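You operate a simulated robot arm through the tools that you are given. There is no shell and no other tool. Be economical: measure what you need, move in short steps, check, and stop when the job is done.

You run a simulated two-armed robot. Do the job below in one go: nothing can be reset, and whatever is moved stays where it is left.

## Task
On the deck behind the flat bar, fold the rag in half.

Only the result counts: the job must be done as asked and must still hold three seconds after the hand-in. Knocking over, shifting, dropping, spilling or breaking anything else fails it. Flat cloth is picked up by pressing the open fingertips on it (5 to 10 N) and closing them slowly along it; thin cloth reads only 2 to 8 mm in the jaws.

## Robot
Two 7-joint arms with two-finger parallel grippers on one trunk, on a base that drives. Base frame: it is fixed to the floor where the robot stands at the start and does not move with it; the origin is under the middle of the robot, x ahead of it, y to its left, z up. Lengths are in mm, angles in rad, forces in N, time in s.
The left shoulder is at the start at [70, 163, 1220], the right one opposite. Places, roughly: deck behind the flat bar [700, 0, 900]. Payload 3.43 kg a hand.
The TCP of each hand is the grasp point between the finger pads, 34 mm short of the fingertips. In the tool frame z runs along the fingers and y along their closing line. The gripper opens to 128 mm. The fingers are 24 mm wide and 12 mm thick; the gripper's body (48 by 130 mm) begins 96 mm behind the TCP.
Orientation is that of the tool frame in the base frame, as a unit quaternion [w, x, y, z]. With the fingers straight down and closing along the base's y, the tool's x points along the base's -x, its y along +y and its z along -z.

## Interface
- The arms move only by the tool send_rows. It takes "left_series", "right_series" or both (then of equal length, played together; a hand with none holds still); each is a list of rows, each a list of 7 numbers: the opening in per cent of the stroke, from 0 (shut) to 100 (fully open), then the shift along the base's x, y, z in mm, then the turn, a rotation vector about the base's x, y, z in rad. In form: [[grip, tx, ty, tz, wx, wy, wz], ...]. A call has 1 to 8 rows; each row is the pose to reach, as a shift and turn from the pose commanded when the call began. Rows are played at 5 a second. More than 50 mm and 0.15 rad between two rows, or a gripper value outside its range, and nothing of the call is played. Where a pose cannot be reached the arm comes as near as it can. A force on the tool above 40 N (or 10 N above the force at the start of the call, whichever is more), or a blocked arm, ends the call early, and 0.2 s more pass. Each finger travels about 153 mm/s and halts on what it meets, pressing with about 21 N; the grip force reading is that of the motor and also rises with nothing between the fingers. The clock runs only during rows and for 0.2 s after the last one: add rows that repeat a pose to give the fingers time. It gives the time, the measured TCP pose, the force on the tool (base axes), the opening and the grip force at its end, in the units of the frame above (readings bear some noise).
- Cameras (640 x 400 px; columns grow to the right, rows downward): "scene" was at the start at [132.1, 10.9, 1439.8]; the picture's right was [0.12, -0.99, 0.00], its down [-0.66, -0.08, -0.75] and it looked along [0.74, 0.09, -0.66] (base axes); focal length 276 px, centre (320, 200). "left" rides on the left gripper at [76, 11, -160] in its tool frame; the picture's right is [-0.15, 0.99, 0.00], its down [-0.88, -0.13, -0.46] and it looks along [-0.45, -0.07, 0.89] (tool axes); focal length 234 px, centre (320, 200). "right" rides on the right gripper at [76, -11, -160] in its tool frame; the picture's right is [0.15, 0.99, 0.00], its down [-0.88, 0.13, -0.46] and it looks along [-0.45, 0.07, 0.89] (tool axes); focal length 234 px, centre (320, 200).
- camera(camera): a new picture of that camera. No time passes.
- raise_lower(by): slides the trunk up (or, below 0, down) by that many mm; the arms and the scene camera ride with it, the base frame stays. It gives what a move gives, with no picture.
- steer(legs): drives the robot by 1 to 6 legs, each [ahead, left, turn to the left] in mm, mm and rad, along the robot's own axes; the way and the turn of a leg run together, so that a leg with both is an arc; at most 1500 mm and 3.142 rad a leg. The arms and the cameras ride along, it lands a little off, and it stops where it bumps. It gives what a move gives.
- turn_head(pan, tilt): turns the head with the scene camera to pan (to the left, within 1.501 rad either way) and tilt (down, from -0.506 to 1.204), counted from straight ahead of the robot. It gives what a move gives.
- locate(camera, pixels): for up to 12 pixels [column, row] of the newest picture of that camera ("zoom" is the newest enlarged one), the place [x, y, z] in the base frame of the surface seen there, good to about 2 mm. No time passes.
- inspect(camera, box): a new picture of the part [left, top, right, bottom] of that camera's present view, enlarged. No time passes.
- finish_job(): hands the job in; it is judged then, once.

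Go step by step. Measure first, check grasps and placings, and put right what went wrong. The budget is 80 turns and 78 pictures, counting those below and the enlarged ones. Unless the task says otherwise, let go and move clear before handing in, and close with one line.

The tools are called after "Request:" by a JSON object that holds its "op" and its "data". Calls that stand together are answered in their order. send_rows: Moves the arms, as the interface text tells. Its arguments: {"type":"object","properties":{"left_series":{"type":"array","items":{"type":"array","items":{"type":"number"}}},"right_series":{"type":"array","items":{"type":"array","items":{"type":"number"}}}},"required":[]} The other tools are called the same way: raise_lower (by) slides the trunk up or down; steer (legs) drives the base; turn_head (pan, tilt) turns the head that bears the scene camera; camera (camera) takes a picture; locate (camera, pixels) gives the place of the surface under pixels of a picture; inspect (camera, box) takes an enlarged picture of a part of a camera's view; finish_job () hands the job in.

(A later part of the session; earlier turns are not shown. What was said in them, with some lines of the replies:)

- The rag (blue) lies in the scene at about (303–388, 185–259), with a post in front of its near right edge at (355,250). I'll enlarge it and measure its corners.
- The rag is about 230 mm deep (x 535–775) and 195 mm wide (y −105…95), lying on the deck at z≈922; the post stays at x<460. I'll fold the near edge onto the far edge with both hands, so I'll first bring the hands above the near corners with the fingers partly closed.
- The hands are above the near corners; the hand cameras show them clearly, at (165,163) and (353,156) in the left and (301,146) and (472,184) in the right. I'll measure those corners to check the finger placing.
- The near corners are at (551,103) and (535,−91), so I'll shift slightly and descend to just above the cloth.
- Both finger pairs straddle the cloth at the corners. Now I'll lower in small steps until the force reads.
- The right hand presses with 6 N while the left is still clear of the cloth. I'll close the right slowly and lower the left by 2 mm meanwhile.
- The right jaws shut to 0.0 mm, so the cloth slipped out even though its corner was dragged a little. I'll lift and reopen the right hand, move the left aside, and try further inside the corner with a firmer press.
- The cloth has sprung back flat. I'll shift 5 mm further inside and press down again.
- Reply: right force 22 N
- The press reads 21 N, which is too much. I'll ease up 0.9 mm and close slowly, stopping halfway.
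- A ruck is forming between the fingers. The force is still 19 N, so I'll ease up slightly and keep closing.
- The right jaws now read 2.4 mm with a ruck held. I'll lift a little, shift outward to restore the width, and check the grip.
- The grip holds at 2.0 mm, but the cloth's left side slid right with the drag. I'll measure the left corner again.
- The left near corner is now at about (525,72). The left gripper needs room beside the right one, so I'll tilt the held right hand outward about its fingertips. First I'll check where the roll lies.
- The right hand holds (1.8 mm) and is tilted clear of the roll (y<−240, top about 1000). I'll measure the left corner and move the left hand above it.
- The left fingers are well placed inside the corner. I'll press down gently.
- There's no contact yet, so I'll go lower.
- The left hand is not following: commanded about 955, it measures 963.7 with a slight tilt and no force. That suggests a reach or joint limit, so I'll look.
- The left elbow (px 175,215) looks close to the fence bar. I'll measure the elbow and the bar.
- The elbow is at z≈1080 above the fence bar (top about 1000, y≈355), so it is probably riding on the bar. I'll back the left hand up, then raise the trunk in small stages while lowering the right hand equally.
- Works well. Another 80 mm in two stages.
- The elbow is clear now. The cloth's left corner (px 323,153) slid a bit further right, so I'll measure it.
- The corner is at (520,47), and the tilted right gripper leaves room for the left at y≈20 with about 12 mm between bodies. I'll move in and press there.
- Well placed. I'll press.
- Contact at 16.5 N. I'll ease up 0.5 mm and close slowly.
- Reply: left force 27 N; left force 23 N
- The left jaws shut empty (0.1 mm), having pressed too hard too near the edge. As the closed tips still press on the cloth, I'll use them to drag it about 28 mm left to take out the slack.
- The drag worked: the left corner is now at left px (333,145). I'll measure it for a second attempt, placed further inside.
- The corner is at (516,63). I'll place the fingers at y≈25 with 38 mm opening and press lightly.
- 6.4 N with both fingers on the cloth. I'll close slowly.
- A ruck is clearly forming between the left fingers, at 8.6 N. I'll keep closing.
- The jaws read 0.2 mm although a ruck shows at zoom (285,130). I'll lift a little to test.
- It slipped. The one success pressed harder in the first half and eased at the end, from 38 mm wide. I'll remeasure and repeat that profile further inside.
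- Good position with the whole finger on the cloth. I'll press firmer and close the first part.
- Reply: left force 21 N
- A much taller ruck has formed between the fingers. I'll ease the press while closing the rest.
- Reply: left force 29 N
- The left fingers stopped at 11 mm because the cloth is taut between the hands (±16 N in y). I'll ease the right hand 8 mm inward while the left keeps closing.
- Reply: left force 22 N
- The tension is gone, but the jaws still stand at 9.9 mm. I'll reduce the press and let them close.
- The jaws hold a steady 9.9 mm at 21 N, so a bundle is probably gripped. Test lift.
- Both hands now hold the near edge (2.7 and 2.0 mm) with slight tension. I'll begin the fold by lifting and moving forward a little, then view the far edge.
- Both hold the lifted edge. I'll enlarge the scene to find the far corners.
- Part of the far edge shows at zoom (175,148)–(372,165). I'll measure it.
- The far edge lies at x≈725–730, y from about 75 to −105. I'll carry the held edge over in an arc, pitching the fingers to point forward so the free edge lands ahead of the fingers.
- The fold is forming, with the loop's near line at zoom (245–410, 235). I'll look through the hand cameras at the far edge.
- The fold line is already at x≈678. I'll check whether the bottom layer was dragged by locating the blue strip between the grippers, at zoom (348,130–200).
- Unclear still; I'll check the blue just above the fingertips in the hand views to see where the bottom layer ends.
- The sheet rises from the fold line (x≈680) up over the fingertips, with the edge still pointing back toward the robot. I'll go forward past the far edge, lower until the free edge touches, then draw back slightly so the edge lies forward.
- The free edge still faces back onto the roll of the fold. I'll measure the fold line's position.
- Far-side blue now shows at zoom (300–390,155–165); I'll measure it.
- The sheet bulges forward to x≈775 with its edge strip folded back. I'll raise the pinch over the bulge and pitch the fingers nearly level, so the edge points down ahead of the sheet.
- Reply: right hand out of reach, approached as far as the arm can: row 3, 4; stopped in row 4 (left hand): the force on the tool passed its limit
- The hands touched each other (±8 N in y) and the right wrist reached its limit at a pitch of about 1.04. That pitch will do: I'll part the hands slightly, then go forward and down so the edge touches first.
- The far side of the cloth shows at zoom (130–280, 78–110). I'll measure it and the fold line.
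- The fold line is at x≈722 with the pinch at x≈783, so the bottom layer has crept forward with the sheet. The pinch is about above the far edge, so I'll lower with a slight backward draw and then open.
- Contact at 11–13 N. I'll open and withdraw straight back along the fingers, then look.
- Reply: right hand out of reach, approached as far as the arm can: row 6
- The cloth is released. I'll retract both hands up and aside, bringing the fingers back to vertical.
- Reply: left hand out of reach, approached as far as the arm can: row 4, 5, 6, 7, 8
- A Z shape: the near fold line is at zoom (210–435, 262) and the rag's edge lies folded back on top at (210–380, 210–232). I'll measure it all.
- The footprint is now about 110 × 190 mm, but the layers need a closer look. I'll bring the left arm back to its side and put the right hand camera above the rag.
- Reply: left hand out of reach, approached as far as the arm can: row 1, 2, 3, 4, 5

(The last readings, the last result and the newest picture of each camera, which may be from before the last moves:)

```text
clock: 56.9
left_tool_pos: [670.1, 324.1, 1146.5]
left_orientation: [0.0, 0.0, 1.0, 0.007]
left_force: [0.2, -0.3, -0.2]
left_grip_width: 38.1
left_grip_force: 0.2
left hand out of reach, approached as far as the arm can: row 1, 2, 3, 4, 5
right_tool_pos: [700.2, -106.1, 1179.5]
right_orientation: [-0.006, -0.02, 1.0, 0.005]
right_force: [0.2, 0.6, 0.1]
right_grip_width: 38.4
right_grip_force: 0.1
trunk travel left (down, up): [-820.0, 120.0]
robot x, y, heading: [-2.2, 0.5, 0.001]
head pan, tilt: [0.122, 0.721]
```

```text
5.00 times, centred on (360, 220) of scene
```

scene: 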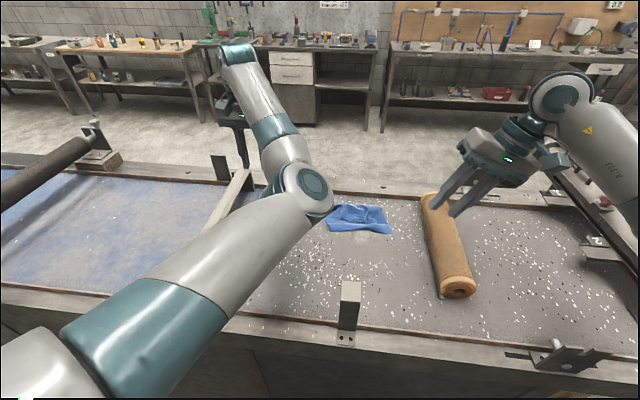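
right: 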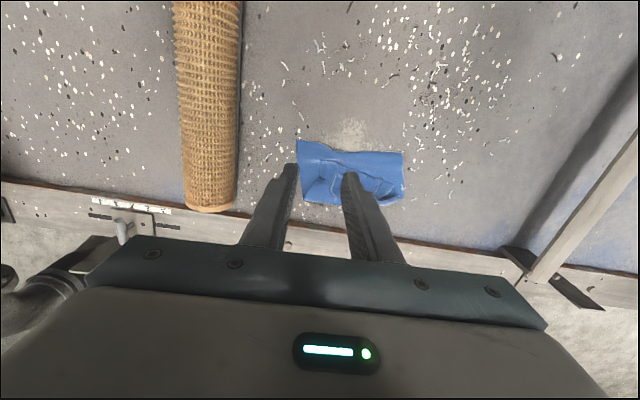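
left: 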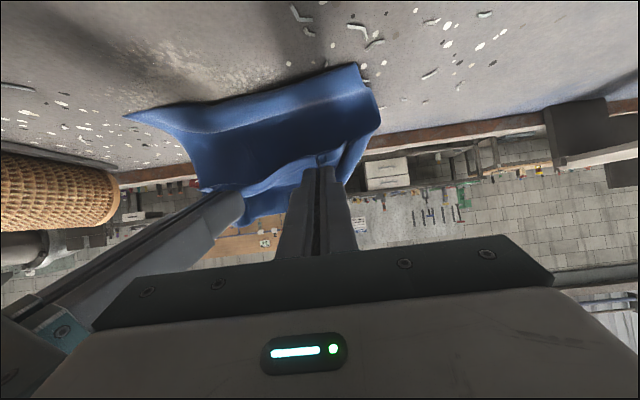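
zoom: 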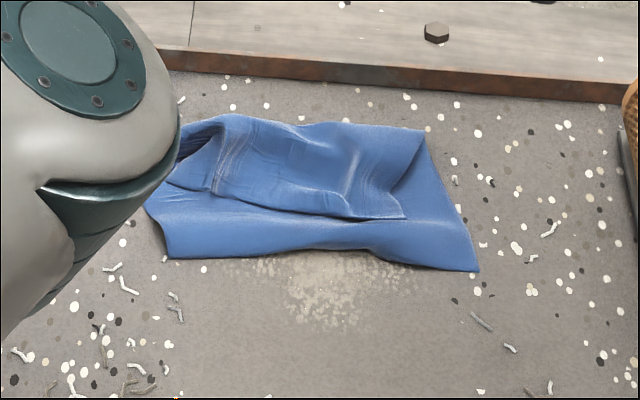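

The near line at x≈705–724 coincides with where the rag's far edge lay before (x≈728), and its z is flush with the deck. That suggests the whole sheet flipped over, with the fold now on the far side. I'll take a closer view from the hand camera to confirm.

Request:
{"op": "inspect", "data": {"camera": "right", "box": [280, 130, 420, 215]}}

```text
4.57 times, centred on (350, 172) of right
```

zoom: 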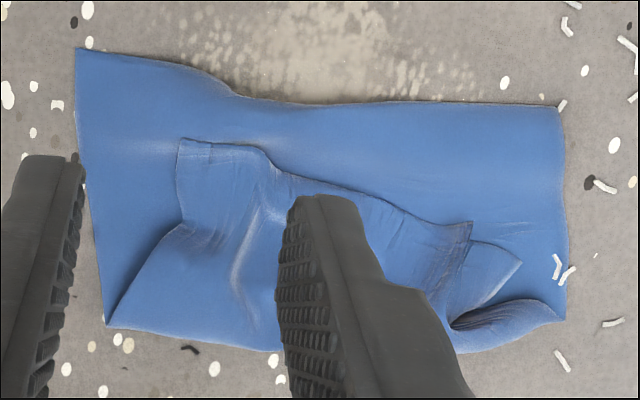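

Confirmed: this is already a two-layer fold with the crease on the far side. The top flap is only gathered, its edge running zoom (180,140)→(470,222) with a corner tucked at (520,262), and needs pulling outward and toward the robot. I'll measure it.

Request:
{"op": "locate", "data": {"camera": "zoom", "pixels": [[79, 54], [556, 112], [107, 321], [556, 316], [184, 144], [262, 152], [466, 226], [516, 263], [184, 218], [230, 100], [400, 105], [380, 150]]}}

```text
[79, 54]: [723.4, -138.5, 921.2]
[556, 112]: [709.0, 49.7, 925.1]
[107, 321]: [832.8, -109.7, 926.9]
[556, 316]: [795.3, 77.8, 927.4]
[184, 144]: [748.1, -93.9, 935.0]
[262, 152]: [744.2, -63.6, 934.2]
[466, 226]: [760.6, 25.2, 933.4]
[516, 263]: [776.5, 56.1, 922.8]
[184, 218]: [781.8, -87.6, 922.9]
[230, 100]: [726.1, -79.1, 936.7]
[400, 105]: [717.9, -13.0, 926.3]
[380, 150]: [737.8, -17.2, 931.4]
```

The near corners of the lower layer are at (723,−138) and (709,50), and the right side is 113 mm deep, an exact half. I'll press the closed right fingertips on the flap's right corner and drag it toward (723,−138).

Request:
{"op": "send_rows", "data": {"right_series": [[0, 20, 8, -10, 0, 0, 0], [0, 45, 16, -45, 0, 0, 0], [0, 64, 24, -88, 0, 0, 0], [0, 64, 24, -135, 0, 0, 0], [0, 64, 24, -180, 0, 0, 0], [0, 64, 24, -205, 0, 0, 0], [0, 64, 24, -212, 0, 0, 0], [0, 64, 24, -212, 0, 0, 0]]}}

```text
clock: 58.7
left_tool_pos: [671.8, 324.4, 1145.9]
left_orientation: [0.0, 0.0, 1.0, 0.007]
left_force: [0.0, 0.5, 0.4]
left_grip_width: 38.3
left_grip_force: 0.1
right_tool_pos: [761.8, -82.0, 967.8]
right_orientation: [-0.006, -0.02, 1.0, 0.004]
right_force: [-0.1, 0.4, -0.6]
right_grip_width: 0.0
right_grip_force: 20.8
trunk travel left (down, up): [-820.0, 120.0]
robot x, y, heading: [3.2, 1.6, -0.003]
head pan, tilt: [0.122, 0.721]
```

Request:
{"op": "send_rows", "data": {"right_series": [[0, 0, 0, -4, 0, 0, 0], [0, 0, 0, -8, 0, 0, 0], [0, 0, 0, -9.5, 0, 0, 0], [0, 0, 0, -9.5, 0, 0, 0]]}}

```text
clock: 59.7
left_tool_pos: [671.1, 325.0, 1146.7]
left_orientation: [0.0, 0.0, 1.0, 0.007]
left_force: [-0.6, 0.5, 0.0]
left_grip_width: 38.5
left_grip_force: 0.1
right_tool_pos: [761.5, -82.4, 959.7]
right_orientation: [-0.007, -0.021, 1.0, 0.004]
right_force: [-0.1, 0.5, 0.2]
right_grip_width: 0.0
right_grip_force: 20.6
trunk travel left (down, up): [-820.0, 120.0]
robot x, y, heading: [-1.1, -2.6, -0.005]
head pan, tilt: [0.122, 0.721]
```

No contact yet. I'll lower 2.5 mm more and drag toward the corner.

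Request:
{"op": "send_rows", "data": {"right_series": [[0, 0, 0, -1.5, 0, 0, 0], [0, 0, 0, -2.5, 0, 0, 0], [0, 0, 0, -2.5, 0, 0, 0]]}}

```text
clock: 60.5
left_tool_pos: [671.2, 325.5, 1147.2]
left_orientation: [0.0, -0.001, 1.0, 0.007]
left_force: [-0.1, -0.1, -0.7]
left_grip_width: 38.4
left_grip_force: 0.0
right_tool_pos: [761.5, -82.1, 957.7]
right_orientation: [-0.007, -0.02, 1.0, 0.004]
right_force: [0.2, 1.6, 0.7]
right_grip_width: 0.1
right_grip_force: 21.7
trunk travel left (down, up): [-820.0, 120.0]
robot x, y, heading: [-0.4, 1.1, 0.0]
head pan, tilt: [0.122, 0.721]
```

Request:
{"op": "send_rows", "data": {"right_series": [[0, 0, 0, -0.8, 0, 0, 0], [0, 0, 0, -1.2, 0, 0, 0], [0, -3, -5, -1.2, 0, 0, 0], [0, -7, -12, -1.2, 0, 0, 0], [0, -11, -19, -1.2, 0, 0, 0], [0, -15, -26, -1.2, 0, 0, 0], [0, -20, -34, -1.2, 0, 0, 0], [0, -24, -42, -1.2, 0, 0, 0]]}}

Request:
{"op": "inspect", "data": {"camera": "scene", "box": [300, 180, 420, 260]}}

```text
clock: 62.3
left_tool_pos: [670.2, 324.6, 1146.2]
left_orientation: [0.0, -0.001, 1.0, 0.007]
left_force: [-0.3, 0.4, -0.6]
left_grip_width: 38.3
left_grip_force: 0.1
right_tool_pos: [738.3, -124.3, 956.4]
right_orientation: [-0.006, -0.02, 1.0, 0.005]
right_force: [1.4, 1.5, 7.5]
right_grip_width: 0.0
right_grip_force: 20.5
trunk travel left (down, up): [-820.0, 120.0]
robot x, y, heading: [-1.8, 1.8, -0.005]
head pan, tilt: [0.122, 0.721]
```

```text
5.00 times, centred on (360, 220) of scene
```

zoom: 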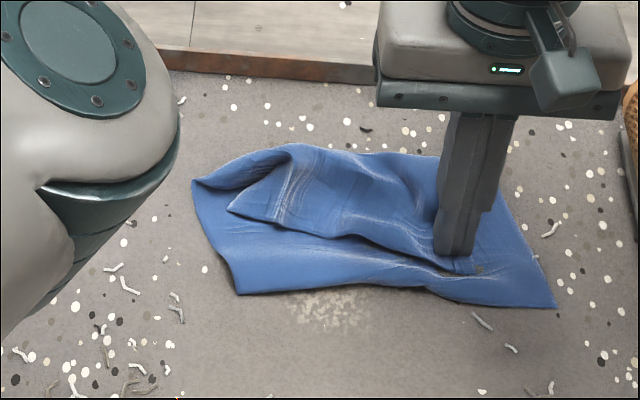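

The press-drag moved both layers together, so the flap must be lifted instead. I'll raise the right hand and measure the standing ruck at zoom (275–300,150–220) and the flap edge.

Request:
{"op": "send_rows", "data": {"right_series": [[0, 0, 0, 15, 0, 0, 0], [10, 0, 0, 40, 0, 0, 0], [25, -20, 0, 75, 0, 0, 0], [25, -40, 20, 105, 0, 0, 0], [25, -50, 40, 130, 0, 0, 0]]}}

Request:
{"op": "inspect", "data": {"camera": "right", "box": [220, 90, 460, 250]}}

```text
clock: 63.5
left_tool_pos: [671.1, 325.5, 1145.6]
left_orientation: [0.0, 0.0, 1.0, 0.005]
left_force: [0.2, -0.7, 0.3]
left_grip_width: 38.4
left_grip_force: 0.1
right_tool_pos: [689.6, -83.8, 1085.7]
right_orientation: [-0.006, -0.02, 1.0, 0.003]
right_force: [-0.9, 0.7, 0.1]
right_grip_width: 31.9
right_grip_force: 0.0
trunk travel left (down, up): [-820.0, 120.0]
robot x, y, heading: [2.3, 1.2, -0.005]
head pan, tilt: [0.122, 0.721]
```

```text
2.50 times, centred on (340, 170) of right
```

zoom: 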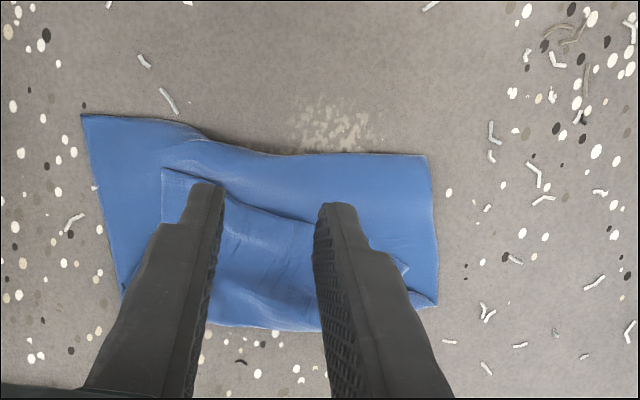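

Request:
{"op": "locate", "data": {"camera": "zoom", "pixels": [[85, 118], [424, 158], [435, 300], [123, 295], [165, 173], [260, 208], [310, 224], [405, 268], [240, 260], [290, 260], [200, 145], [290, 165]]}}

Request:
{"op": "inspect", "data": {"camera": "scene", "box": [310, 190, 420, 265]}}

```text
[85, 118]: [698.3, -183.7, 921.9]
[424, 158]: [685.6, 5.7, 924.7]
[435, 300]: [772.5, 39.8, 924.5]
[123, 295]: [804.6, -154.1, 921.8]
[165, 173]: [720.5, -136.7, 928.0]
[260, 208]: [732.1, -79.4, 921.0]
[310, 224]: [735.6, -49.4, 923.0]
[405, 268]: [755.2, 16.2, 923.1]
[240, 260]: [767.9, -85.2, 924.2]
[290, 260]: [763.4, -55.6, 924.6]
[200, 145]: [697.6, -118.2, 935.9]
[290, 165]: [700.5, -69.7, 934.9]
```

```text
5.33 times, centred on (365, 228) of scene
```

zoom: 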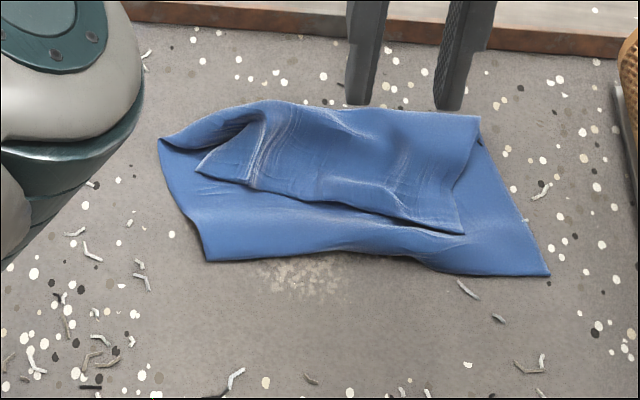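

The flap is flatter now. Its left corner at (755,16) must come to (686,6), and its right corner at (720,−137) to (698,−184). I'll measure the standing ruck at zoom (255,170), to grip it without pressing on the lower layer.

Request:
{"op": "locate", "data": {"camera": "zoom", "pixels": [[248, 180], [256, 170], [265, 150], [270, 130], [200, 172], [230, 180], [275, 190], [215, 150], [300, 195], [462, 232], [440, 200], [545, 272]]}}

```text
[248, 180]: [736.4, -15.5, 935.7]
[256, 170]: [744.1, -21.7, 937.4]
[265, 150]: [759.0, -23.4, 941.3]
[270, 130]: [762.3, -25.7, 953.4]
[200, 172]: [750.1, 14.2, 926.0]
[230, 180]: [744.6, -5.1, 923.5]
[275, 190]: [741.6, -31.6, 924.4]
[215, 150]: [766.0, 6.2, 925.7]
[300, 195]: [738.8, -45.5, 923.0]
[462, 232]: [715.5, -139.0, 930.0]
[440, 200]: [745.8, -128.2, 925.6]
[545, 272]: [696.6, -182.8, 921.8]
```

The ruck stands 13–28 mm tall at y≈−21, x 736–762. I'll grip it with the right hand, fingertips just clear of the lower layer.

Request:
{"op": "send_rows", "data": {"right_series": [[25, 30, 31, 0, 0, 0, 0], [25, 60, 63, 0, 0, 0, 0], [25, 60, 63, -45, 0, 0, 0], [25, 60, 63, -90, 0, 0, 0], [25, 60, 63, -118, 0, 0, 0], [25, 60, 63, -125, 0, 0, 0], [25, 60, 63, -125, 0, 0, 0]]}}

Request:
{"op": "send_rows", "data": {"right_series": [[18, 0, 0, 0, 0, 0, 0], [11, 0, 0, 0, 0, 0, 0], [5, 0, 0, 0, 0, 0, 0], [0, 0, 0, 0, 0, 0, 0], [0, 0, 0, 0, 0, 0, 0]]}}

Request:
{"op": "inspect", "data": {"camera": "scene", "box": [310, 190, 420, 265]}}

```text
clock: 65.1
left_tool_pos: [670.7, 324.1, 1144.6]
left_orientation: [0.0, -0.001, 1.0, 0.007]
left_force: [0.1, 0.0, 0.0]
left_grip_width: 38.4
left_grip_force: 0.2
right_tool_pos: [750.6, -18.9, 958.3]
right_orientation: [-0.007, -0.02, 1.0, 0.004]
right_force: [0.1, -0.2, 0.4]
right_grip_width: 32.1
right_grip_force: 0.1
trunk travel left (down, up): [-820.0, 120.0]
robot x, y, heading: [-1.7, -0.5, -0.0]
head pan, tilt: [0.122, 0.721]
```

```text
clock: 66.3
left_tool_pos: [670.9, 325.3, 1146.3]
left_orientation: [0.0, -0.001, 1.0, 0.007]
left_force: [-1.1, -0.6, -0.5]
left_grip_width: 38.3
left_grip_force: 0.1
right_tool_pos: [748.9, -18.9, 957.6]
right_orientation: [-0.007, -0.02, 1.0, 0.005]
right_force: [0.5, 0.0, -0.5]
right_grip_width: 3.0
right_grip_force: 21.0
trunk travel left (down, up): [-820.0, 120.0]
robot x, y, heading: [3.6, -2.1, -0.004]
head pan, tilt: [0.122, 0.721]
```

```text
5.33 times, centred on (365, 228) of scene
```

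zoom: 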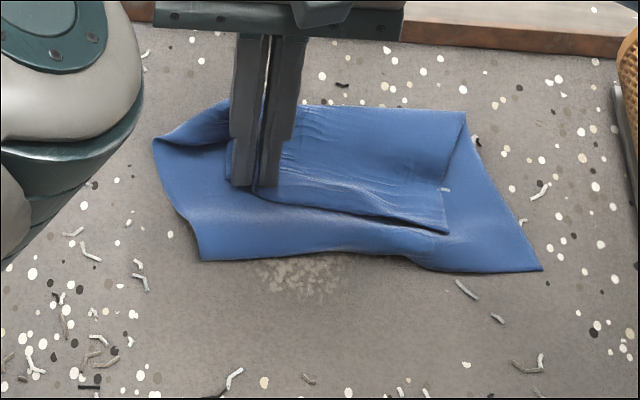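

The ruck is gripped (3.0 mm). I'll lift it slightly, draw the flap 58 mm toward the robot, and lower it.

Request:
{"op": "send_rows", "data": {"right_series": [[0, -5, 0, 10, 0, 0, 0], [0, -17, 0, 14, 0, 0, 0], [0, -31, 0, 14, 0, 0, 0], [0, -45, 0, 13, 0, 0, 0], [0, -58, 0, 9, 0, 0, 0], [0, -58, 0, 4, 0, 0, 0], [0, -58, 0, 3, 0, 0, 0]]}}

Request:
{"op": "inspect", "data": {"camera": "scene", "box": [310, 190, 420, 265]}}

```text
clock: 67.9
left_tool_pos: [670.9, 324.5, 1146.6]
left_orientation: [-0.001, -0.001, 1.0, 0.007]
left_force: [-0.3, -0.2, 1.9]
left_grip_width: 38.4
left_grip_force: 0.0
right_tool_pos: [690.9, -22.7, 961.9]
right_orientation: [-0.006, -0.02, 1.0, 0.004]
right_force: [0.5, 0.4, -0.5]
right_grip_width: 2.8
right_grip_force: 21.7
trunk travel left (down, up): [-820.0, 120.0]
robot x, y, heading: [0.6, 1.2, -0.004]
head pan, tilt: [0.122, 0.721]
```

```text
5.33 times, centred on (365, 228) of scene
```

zoom: 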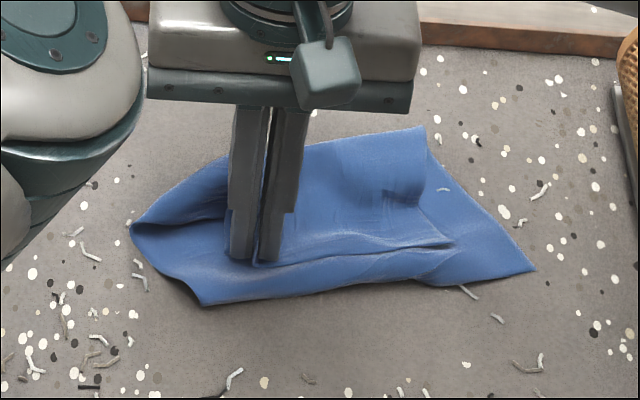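

Good: the flap edge now sits near the lower edge. I'll open gently near the cloth to spread the ruck, then lift.

Request:
{"op": "send_rows", "data": {"right_series": [[0, 0, 0, -3, 0, 0, 0], [10, 0, 0, -4, 0, 0, 0], [20, 0, 0, -4, 0, 0, 0], [35, 0, 0, -4, 0, 0, 0], [35, 0, 0, 15, 0, 0, 0], [35, 0, 0, 55, 0, 0, 0], [35, 0, 0, 100, 0, 0, 0], [35, 0, -40, 120, 0, 0, 0]]}}

Request:
{"op": "inspect", "data": {"camera": "scene", "box": [310, 190, 420, 265]}}

```text
clock: 69.7
left_tool_pos: [671.5, 322.3, 1147.2]
left_orientation: [0.0, -0.001, 1.0, 0.007]
left_force: [-0.9, -0.3, -0.3]
left_grip_width: 38.4
left_grip_force: 0.1
right_tool_pos: [686.3, -65.3, 1083.0]
right_orientation: [-0.007, -0.02, 1.0, 0.005]
right_force: [-0.8, -1.0, -0.4]
right_grip_width: 44.9
right_grip_force: 0.1
trunk travel left (down, up): [-820.0, 120.0]
robot x, y, heading: [3.7, -1.0, -0.006]
head pan, tilt: [0.122, 0.721]
```

```text
5.33 times, centred on (365, 228) of scene
```

zoom: 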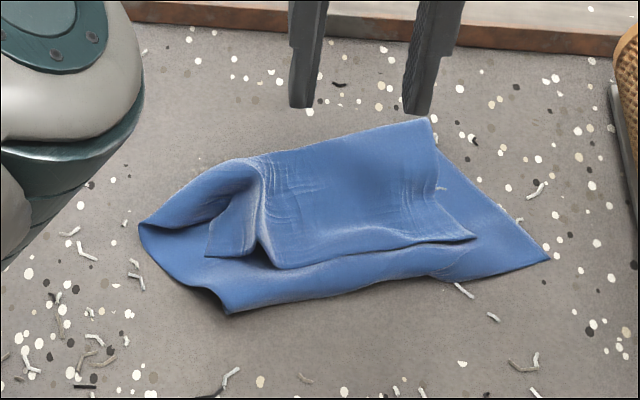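

Better. The remaining offset is the flap edge (205,255)–(475,238) against the lower edge (228,312)–(548,262). I'll measure.

Request:
{"op": "locate", "data": {"camera": "zoom", "pixels": [[208, 252], [268, 262], [473, 238], [229, 309], [545, 261], [142, 228], [432, 120], [258, 235], [252, 200], [420, 245], [400, 268], [300, 295]]}}

```text
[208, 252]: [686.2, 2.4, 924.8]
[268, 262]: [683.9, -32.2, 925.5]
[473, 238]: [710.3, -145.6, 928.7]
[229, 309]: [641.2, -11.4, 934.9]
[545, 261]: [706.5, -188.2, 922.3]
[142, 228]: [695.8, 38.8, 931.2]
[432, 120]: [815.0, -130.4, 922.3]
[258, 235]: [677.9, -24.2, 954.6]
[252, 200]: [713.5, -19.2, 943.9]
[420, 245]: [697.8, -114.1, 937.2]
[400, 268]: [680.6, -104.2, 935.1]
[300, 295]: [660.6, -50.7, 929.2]
```

The left ruck (30 mm tall, at y≈−24) holds the spare width, so the flap's right corner at (710,−146) should be pulled about 42 mm outward to (706,−188). I'll position the right hand above that corner and press lightly.

Request:
{"op": "send_rows", "data": {"right_series": [[32, 12, -20, 0, 0, 0, 0], [32, 24, -40, -15, 0, 0, 0], [32, 34, -57, -45, 0, 0, 0], [32, 34, -57, -85, 0, 0, 0], [32, 34, -57, -112, 0, 0, 0], [32, 34, -57, -121, 0, 0, 0], [32, 34, -57, -124, 0, 0, 0], [32, 34, -57, -124, 0, 0, 0]]}}

Request:
{"op": "send_rows", "data": {"right_series": [[32, 0, 0, -1, 0, 0, 0], [32, 0, 0, -2, 0, 0, 0], [32, 0, 0, -2, 0, 0, 0]]}}

```text
clock: 71.5
left_tool_pos: [669.8, 324.0, 1147.4]
left_orientation: [0.0, 0.0, 1.0, 0.007]
left_force: [0.4, 0.2, 0.1]
left_grip_width: 38.4
left_grip_force: 0.1
right_tool_pos: [723.7, -118.3, 959.1]
right_orientation: [-0.007, -0.02, 1.0, 0.004]
right_force: [0.4, -0.6, 0.9]
right_grip_width: 41.0
right_grip_force: 0.1
trunk travel left (down, up): [-820.0, 120.0]
robot x, y, heading: [4.0, -1.7, -0.004]
head pan, tilt: [0.122, 0.721]
```

```text
clock: 72.3
left_tool_pos: [670.4, 324.7, 1146.6]
left_orientation: [0.0, -0.002, 1.0, 0.007]
left_force: [1.9, 0.3, -0.4]
left_grip_width: 38.6
left_grip_force: 0.1
right_tool_pos: [724.7, -118.4, 957.5]
right_orientation: [-0.007, -0.021, 1.0, 0.003]
right_force: [-0.2, -0.2, 0.0]
right_grip_width: 41.2
right_grip_force: 0.1
trunk travel left (down, up): [-820.0, 120.0]
robot x, y, heading: [0.5, -1.7, -0.005]
head pan, tilt: [0.122, 0.721]
```

Still no force. I'll lower slightly more, then close slowly.

Request:
{"op": "send_rows", "data": {"right_series": [[32, 0, 0, -1, 0, 0, 0], [32, 0, 0, -1.3, 0, 0, 0], [30, 0, 0, -1.3, 0, 0, 0], [27, 0, 0, -1.3, 0, 0, 0], [24, 0, 0, -1.3, 0, 0, 0], [21, 0, 0, -1.3, 0, 0, 0], [18, 0, 0, -1.3, 0, 0, 0], [15, 0, 0, -1.3, 0, 0, 0]]}}

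Request:
{"op": "send_rows", "data": {"right_series": [[12, 0, 0, 0.2, 0, 0, 0], [9, 0, 0, 0.4, 0, 0, 0], [6, 0, 0, 0.6, 0, 0, 0], [3, 0, 0, 0.8, 0, 0, 0], [0, 0, 0, 0.8, 0, 0, 0], [0, 0, 0, 0.8, 0, 0, 0]]}}

Request:
{"op": "inspect", "data": {"camera": "scene", "box": [310, 190, 420, 265]}}

```text
clock: 74.1
left_tool_pos: [671.0, 324.5, 1146.6]
left_orientation: [0.001, -0.001, 1.0, 0.006]
left_force: [0.1, 0.9, 0.5]
left_grip_width: 38.5
left_grip_force: 0.1
right_tool_pos: [724.0, -118.4, 955.7]
right_orientation: [-0.006, -0.02, 1.0, 0.005]
right_force: [0.1, 0.7, 1.7]
right_grip_width: 18.8
right_grip_force: 0.0
trunk travel left (down, up): [-820.0, 120.0]
robot x, y, heading: [2.2, -1.4, -0.001]
head pan, tilt: [0.122, 0.721]
```

```text
clock: 75.5
left_tool_pos: [671.1, 324.7, 1145.7]
left_orientation: [0.0, -0.001, 1.0, 0.008]
left_force: [-0.2, 0.2, -0.4]
left_grip_width: 38.1
left_grip_force: 0.0
right_tool_pos: [723.4, -117.9, 956.6]
right_orientation: [-0.006, -0.02, 1.0, 0.004]
right_force: [-1.2, -0.3, 0.4]
right_grip_width: 0.1
right_grip_force: 21.4
trunk travel left (down, up): [-820.0, 120.0]
robot x, y, heading: [0.7, 0.7, -0.003]
head pan, tilt: [0.122, 0.721]
```

```text
5.33 times, centred on (365, 228) of scene
```

zoom: 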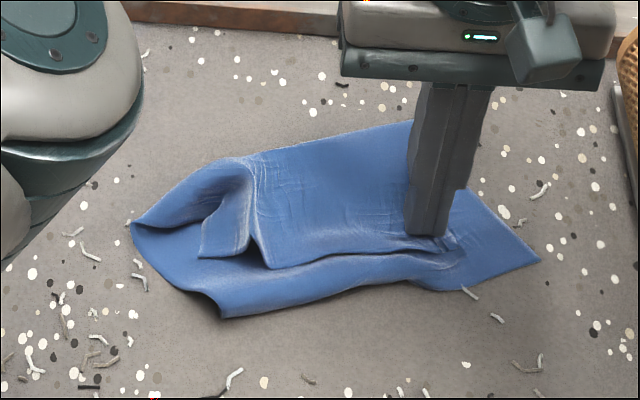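

That press was too light (1.7 N) and the jaws closed empty. I'll lift, reopen, and repeat with a firmer press.

Request:
{"op": "send_rows", "data": {"right_series": [[0, 0, 0, 6, 0, 0, 0], [32, 0, 3, 6, 0, 0, 0], [32, 0, 3, 6, 0, 0, 0], [32, 0, 3, 1, 0, 0, 0], [32, 0, 3, -1, 0, 0, 0], [32, 0, 3, -1.6, 0, 0, 0], [32, 0, 3, -1.6, 0, 0, 0]]}}

Request:
{"op": "send_rows", "data": {"right_series": [[30, 0, 0, 0, 0, 0, 0], [28, 0, 0, 0, 0, 0, 0], [26, 0, 0, 0, 0, 0, 0], [24, 0, 0, 0, 0, 0, 0], [22, 0, 0, 0, 0, 0, 0], [20, 0, 0, 0, 0, 0, 0], [18, 0, 0, 0, 0, 0, 0], [16, 0, 0, 0, 0, 0, 0]]}}

Request:
{"op": "send_rows", "data": {"right_series": [[14, 0, 0, 0.1, 0, 0, 0], [12, 0, 0, 0.2, 0, 0, 0], [10, 0, 0, 0.3, 0, 0, 0], [8, 0, 0, 0.4, 0, 0, 0], [5, 0, 0, 0.6, 0, 0, 0], [2, 0, 0, 0.8, 0, 0, 0], [0, 0, 0, 0.8, 0, 0, 0], [0, 0, 0, 0.8, 0, 0, 0]]}}

```text
clock: 77.1
left_tool_pos: [669.5, 324.6, 1146.6]
left_orientation: [-0.001, 0.0, 1.0, 0.006]
left_force: [-0.3, 0.4, -0.2]
left_grip_width: 38.1
left_grip_force: 0.1
right_tool_pos: [723.7, -115.3, 956.2]
right_orientation: [-0.006, -0.019, 1.0, 0.005]
right_force: [0.5, -0.5, 5.2]
right_grip_width: 40.9
right_grip_force: 0.2
trunk travel left (down, up): [-820.0, 120.0]
robot x, y, heading: [2.3, 1.8, -0.004]
head pan, tilt: [0.122, 0.721]
```

```text
clock: 78.9
left_tool_pos: [669.1, 324.5, 1147.0]
left_orientation: [0.0, -0.001, 1.0, 0.006]
left_force: [-0.6, -0.5, 0.0]
left_grip_width: 38.5
left_grip_force: 0.0
right_tool_pos: [722.3, -114.5, 956.6]
right_orientation: [-0.007, -0.021, 1.0, 0.005]
right_force: [0.9, 0.0, 7.7]
right_grip_width: 21.3
right_grip_force: 0.1
trunk travel left (down, up): [-820.0, 120.0]
robot x, y, heading: [1.1, -0.2, -0.005]
head pan, tilt: [0.122, 0.721]
```

```text
clock: 80.7
left_tool_pos: [670.7, 324.3, 1145.9]
left_orientation: [0.0, -0.001, 1.0, 0.007]
left_force: [0.1, -0.9, 0.1]
left_grip_width: 38.5
left_grip_force: 0.2
right_tool_pos: [723.6, -114.9, 955.5]
right_orientation: [-0.007, -0.02, 1.0, 0.004]
right_force: [-0.5, -0.1, 4.2]
right_grip_width: 2.6
right_grip_force: 20.8
trunk travel left (down, up): [-820.0, 120.0]
robot x, y, heading: [3.5, -0.2, 0.0]
head pan, tilt: [0.122, 0.721]
```

Gripped (2.6 mm at 4 N). I'll lift slightly, pull it outward, and check.

Request:
{"op": "send_rows", "data": {"right_series": [[0, 0, 0, 8, 0, 0, 0], [0, 0, -5, 14, 0, 0, 0], [0, -2, -14, 14, 0, 0, 0], [0, -4, -24, 14, 0, 0, 0], [0, -6, -34, 13, 0, 0, 0], [0, -8, -42, 10, 0, 0, 0], [0, -8, -46, 5, 0, 0, 0], [0, -8, -46, 3, 0, 0, 0]]}}

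Request:
{"op": "inspect", "data": {"camera": "scene", "box": [310, 190, 420, 265]}}

```text
clock: 82.5
left_tool_pos: [670.4, 323.7, 1146.0]
left_orientation: [0.0, 0.0, 1.0, 0.007]
left_force: [-0.2, 0.4, 0.3]
left_grip_width: 38.4
left_grip_force: 0.1
right_tool_pos: [716.5, -162.0, 959.3]
right_orientation: [-0.006, -0.019, 1.0, 0.005]
right_force: [-0.2, -0.4, 0.1]
right_grip_width: 2.8
right_grip_force: 21.0
trunk travel left (down, up): [-820.0, 120.0]
robot x, y, heading: [0.8, -2.2, -0.002]
head pan, tilt: [0.122, 0.721]
```

```text
5.33 times, centred on (365, 228) of scene
```

zoom: 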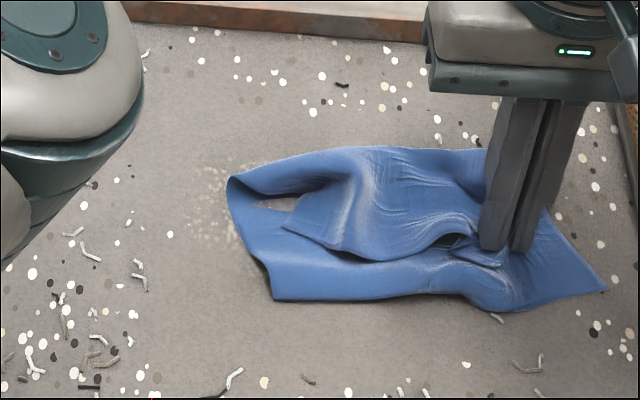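

The flap's left side lines up sideways now, and the edge needs to come a little toward the robot. While still holding, I'll draw back 18 mm, open gently and lift clear.

Request:
{"op": "send_rows", "data": {"right_series": [[0, 0, 0, 8, 0, 0, 0], [0, -10, 0, 10, 0, 0, 0], [0, -18, 0, 8, 0, 0, 0], [0, -18, 0, 0, 0, 0, 0], [12, -18, 0, -1, 0, 0, 0], [30, -18, 0, -1, 0, 0, 0], [30, -18, 0, 20, 0, 0, 0], [30, -18, 0, 60, 0, 0, 0]]}}

Request:
{"op": "send_rows", "data": {"right_series": [[30, 0, 20, 30, 0, 0, 0], [30, -20, 40, 50, 0, 0, 0], [30, -20, 40, 50, 0, 0, 0]]}}

Request:
{"op": "inspect", "data": {"camera": "scene", "box": [310, 190, 430, 270]}}

```text
clock: 84.3
left_tool_pos: [669.9, 325.2, 1145.6]
left_orientation: [0.0, -0.001, 1.0, 0.006]
left_force: [0.9, 0.3, -0.4]
left_grip_width: 38.5
left_grip_force: 0.1
right_tool_pos: [696.8, -160.5, 1018.3]
right_orientation: [-0.007, -0.02, 1.0, 0.004]
right_force: [-1.1, 0.2, 0.4]
right_grip_width: 38.4
right_grip_force: 0.0
trunk travel left (down, up): [-820.0, 120.0]
robot x, y, heading: [-2.1, 0.2, -0.004]
head pan, tilt: [0.122, 0.721]
```

```text
clock: 85.1
left_tool_pos: [670.8, 324.0, 1146.8]
left_orientation: [0.0, -0.001, 1.0, 0.006]
left_force: [0.1, -0.4, 0.6]
left_grip_width: 38.3
left_grip_force: 0.1
right_tool_pos: [678.2, -121.1, 1068.2]
right_orientation: [-0.007, -0.02, 1.0, 0.004]
right_force: [0.1, -0.4, 0.0]
right_grip_width: 38.4
right_grip_force: 0.0
trunk travel left (down, up): [-820.0, 120.0]
robot x, y, heading: [-0.1, -2.3, -0.008]
head pan, tilt: [0.122, 0.721]
```

```text
5.00 times, centred on (370, 230) of scene
```

zoom: 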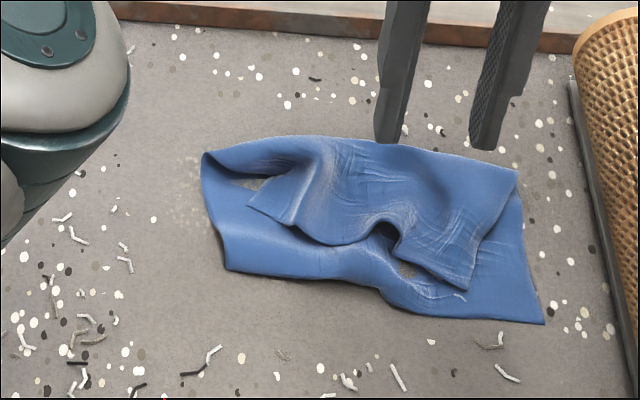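

The flap now spans (248,205)–(470,290) and the lower edge (228,270)–(545,322). I'll measure the remaining gaps.

Request:
{"op": "locate", "data": {"camera": "zoom", "pixels": [[250, 205], [330, 242], [468, 288], [229, 268], [542, 321], [205, 157], [516, 175], [390, 290], [310, 190], [320, 225], [385, 228], [420, 220]]}}

```text
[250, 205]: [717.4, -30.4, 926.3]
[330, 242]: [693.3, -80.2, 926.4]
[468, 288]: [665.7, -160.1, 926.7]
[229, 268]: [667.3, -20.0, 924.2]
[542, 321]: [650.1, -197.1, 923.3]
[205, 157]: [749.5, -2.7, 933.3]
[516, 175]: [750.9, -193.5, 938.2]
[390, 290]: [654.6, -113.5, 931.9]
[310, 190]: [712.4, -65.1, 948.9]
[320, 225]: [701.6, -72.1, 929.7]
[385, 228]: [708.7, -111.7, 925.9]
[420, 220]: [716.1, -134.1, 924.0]
```

The remaining gaps are about 40–50 mm. The standing ruck at (712,−67), 23 mm tall, can be gripped cleanly as before, so I'll grip it.

Request:
{"op": "send_rows", "data": {"right_series": [[27, 17, 27, 0, 0, 0, 0], [27, 34, 54, 0, 0, 0, 0], [27, 34, 54, -45, 0, 0, 0], [27, 34, 54, -85, 0, 0, 0], [27, 34, 54, -103, 0, 0, 0], [27, 34, 54, -109, 0, 0, 0], [27, 34, 54, -109, 0, 0, 0]]}}

Request:
{"op": "send_rows", "data": {"right_series": [[19, 0, 0, 0, 0, 0, 0], [12, 0, 0, 0, 0, 0, 0], [5, 0, 0, 0, 0, 0, 0], [0, 0, 0, 0, 0, 0, 0], [0, 0, 0, 0, 0, 0, 0]]}}

```text
clock: 86.7
left_tool_pos: [671.6, 324.8, 1145.7]
left_orientation: [-0.001, -0.001, 1.0, 0.007]
left_force: [0.0, 0.0, -0.2]
left_grip_width: 38.3
left_grip_force: 0.0
right_tool_pos: [711.2, -67.1, 959.4]
right_orientation: [-0.007, -0.02, 1.0, 0.004]
right_force: [-0.6, -0.3, -0.2]
right_grip_width: 34.4
right_grip_force: 0.1
trunk travel left (down, up): [-820.0, 120.0]
robot x, y, heading: [2.5, -2.4, -0.004]
head pan, tilt: [0.122, 0.721]
```

```text
clock: 87.9
left_tool_pos: [670.7, 324.2, 1145.1]
left_orientation: [0.001, 0.0, 1.0, 0.007]
left_force: [0.2, -0.7, -0.1]
left_grip_width: 38.8
left_grip_force: 0.1
right_tool_pos: [712.7, -67.2, 959.8]
right_orientation: [-0.007, -0.02, 1.0, 0.004]
right_force: [1.2, 0.2, -0.1]
right_grip_width: 3.2
right_grip_force: 21.6
trunk travel left (down, up): [-820.0, 120.0]
robot x, y, heading: [-0.9, -0.1, -0.003]
head pan, tilt: [0.122, 0.721]
5 turns are left
```

Gripped (3.2 mm). I'll lift, carry the flap edge back 45 mm, release while spreading, and move clear.

Request:
{"op": "send_rows", "data": {"right_series": [[0, -3, 0, 14, 0, 0, 0], [0, -12, 2, 20, 0, 0, 0], [0, -24, 4, 20, 0, 0, 0], [0, -35, 6, 18, 0, 0, 0], [0, -45, 8, 13, 0, 0, 0], [0, -46, 8, 3, 0, 0, 0], [0, -46, 8, 0, 0, 0, 0]]}}

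Request:
{"op": "send_rows", "data": {"right_series": [[10, 0, 0, -1, 0, 0, 0], [20, 0, 0, -1, 0, 0, 0], [35, 0, 0, -1, 0, 0, 0], [35, 0, 0, 20, 0, 0, 0], [35, 0, 0, 60, 0, 0, 0], [35, 0, 0, 105, 0, 0, 0], [35, -20, -35, 125, 0, 0, 0], [35, -40, -70, 140, 0, 0, 0]]}}

Request:
{"op": "inspect", "data": {"camera": "scene", "box": [310, 190, 430, 270]}}

```text
clock: 89.5
left_tool_pos: [670.8, 324.7, 1145.6]
left_orientation: [0.0, 0.0, 1.0, 0.008]
left_force: [0.1, 0.3, -0.5]
left_grip_width: 38.3
left_grip_force: 0.1
right_tool_pos: [667.7, -59.9, 961.3]
right_orientation: [-0.006, -0.019, 1.0, 0.004]
right_force: [0.2, 0.7, 0.3]
right_grip_width: 2.9
right_grip_force: 20.6
trunk travel left (down, up): [-820.0, 120.0]
robot x, y, heading: [-0.9, 2.8, -0.001]
head pan, tilt: [0.122, 0.721]
```

```text
clock: 91.3
left_tool_pos: [669.8, 323.7, 1147.1]
left_orientation: [0.0, -0.001, 1.0, 0.008]
left_force: [0.9, -0.1, 0.2]
left_grip_width: 38.3
left_grip_force: 0.0
right_tool_pos: [622.0, -130.4, 1102.3]
right_orientation: [-0.007, -0.02, 1.0, 0.005]
right_force: [-0.3, 0.4, 0.7]
right_grip_width: 44.5
right_grip_force: 0.0
trunk travel left (down, up): [-820.0, 120.0]
robot x, y, heading: [0.8, 1.9, -0.001]
head pan, tilt: [0.122, 0.721]
```

```text
5.00 times, centred on (370, 230) of scene
4 turns are left
```

zoom: 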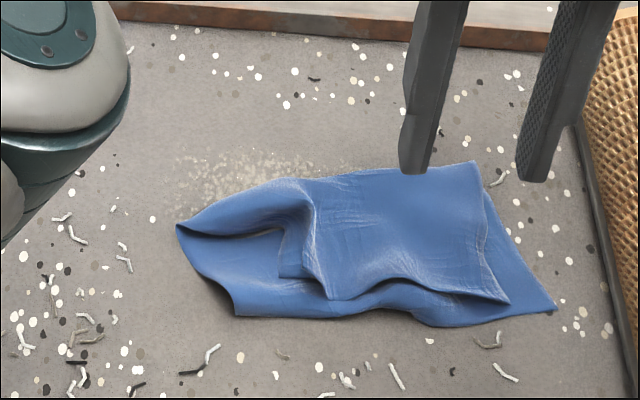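

The rag is now folded into two layers, with the top edge lying near the lower edge and both hands open and clear. With few turns left, further dragging would risk undoing this, so I'm handing in.

Request:
{"op": "finish_job", "data": {}}

```text
The job is handed in.
```

I handed in the rag folded once across into two layers on the deck behind the flat bar, but the fold is imperfect: in the last picture the top edge was still about 30 mm short at the left corner, a standing wrinkle remained there, and the rag had slid from where it started.
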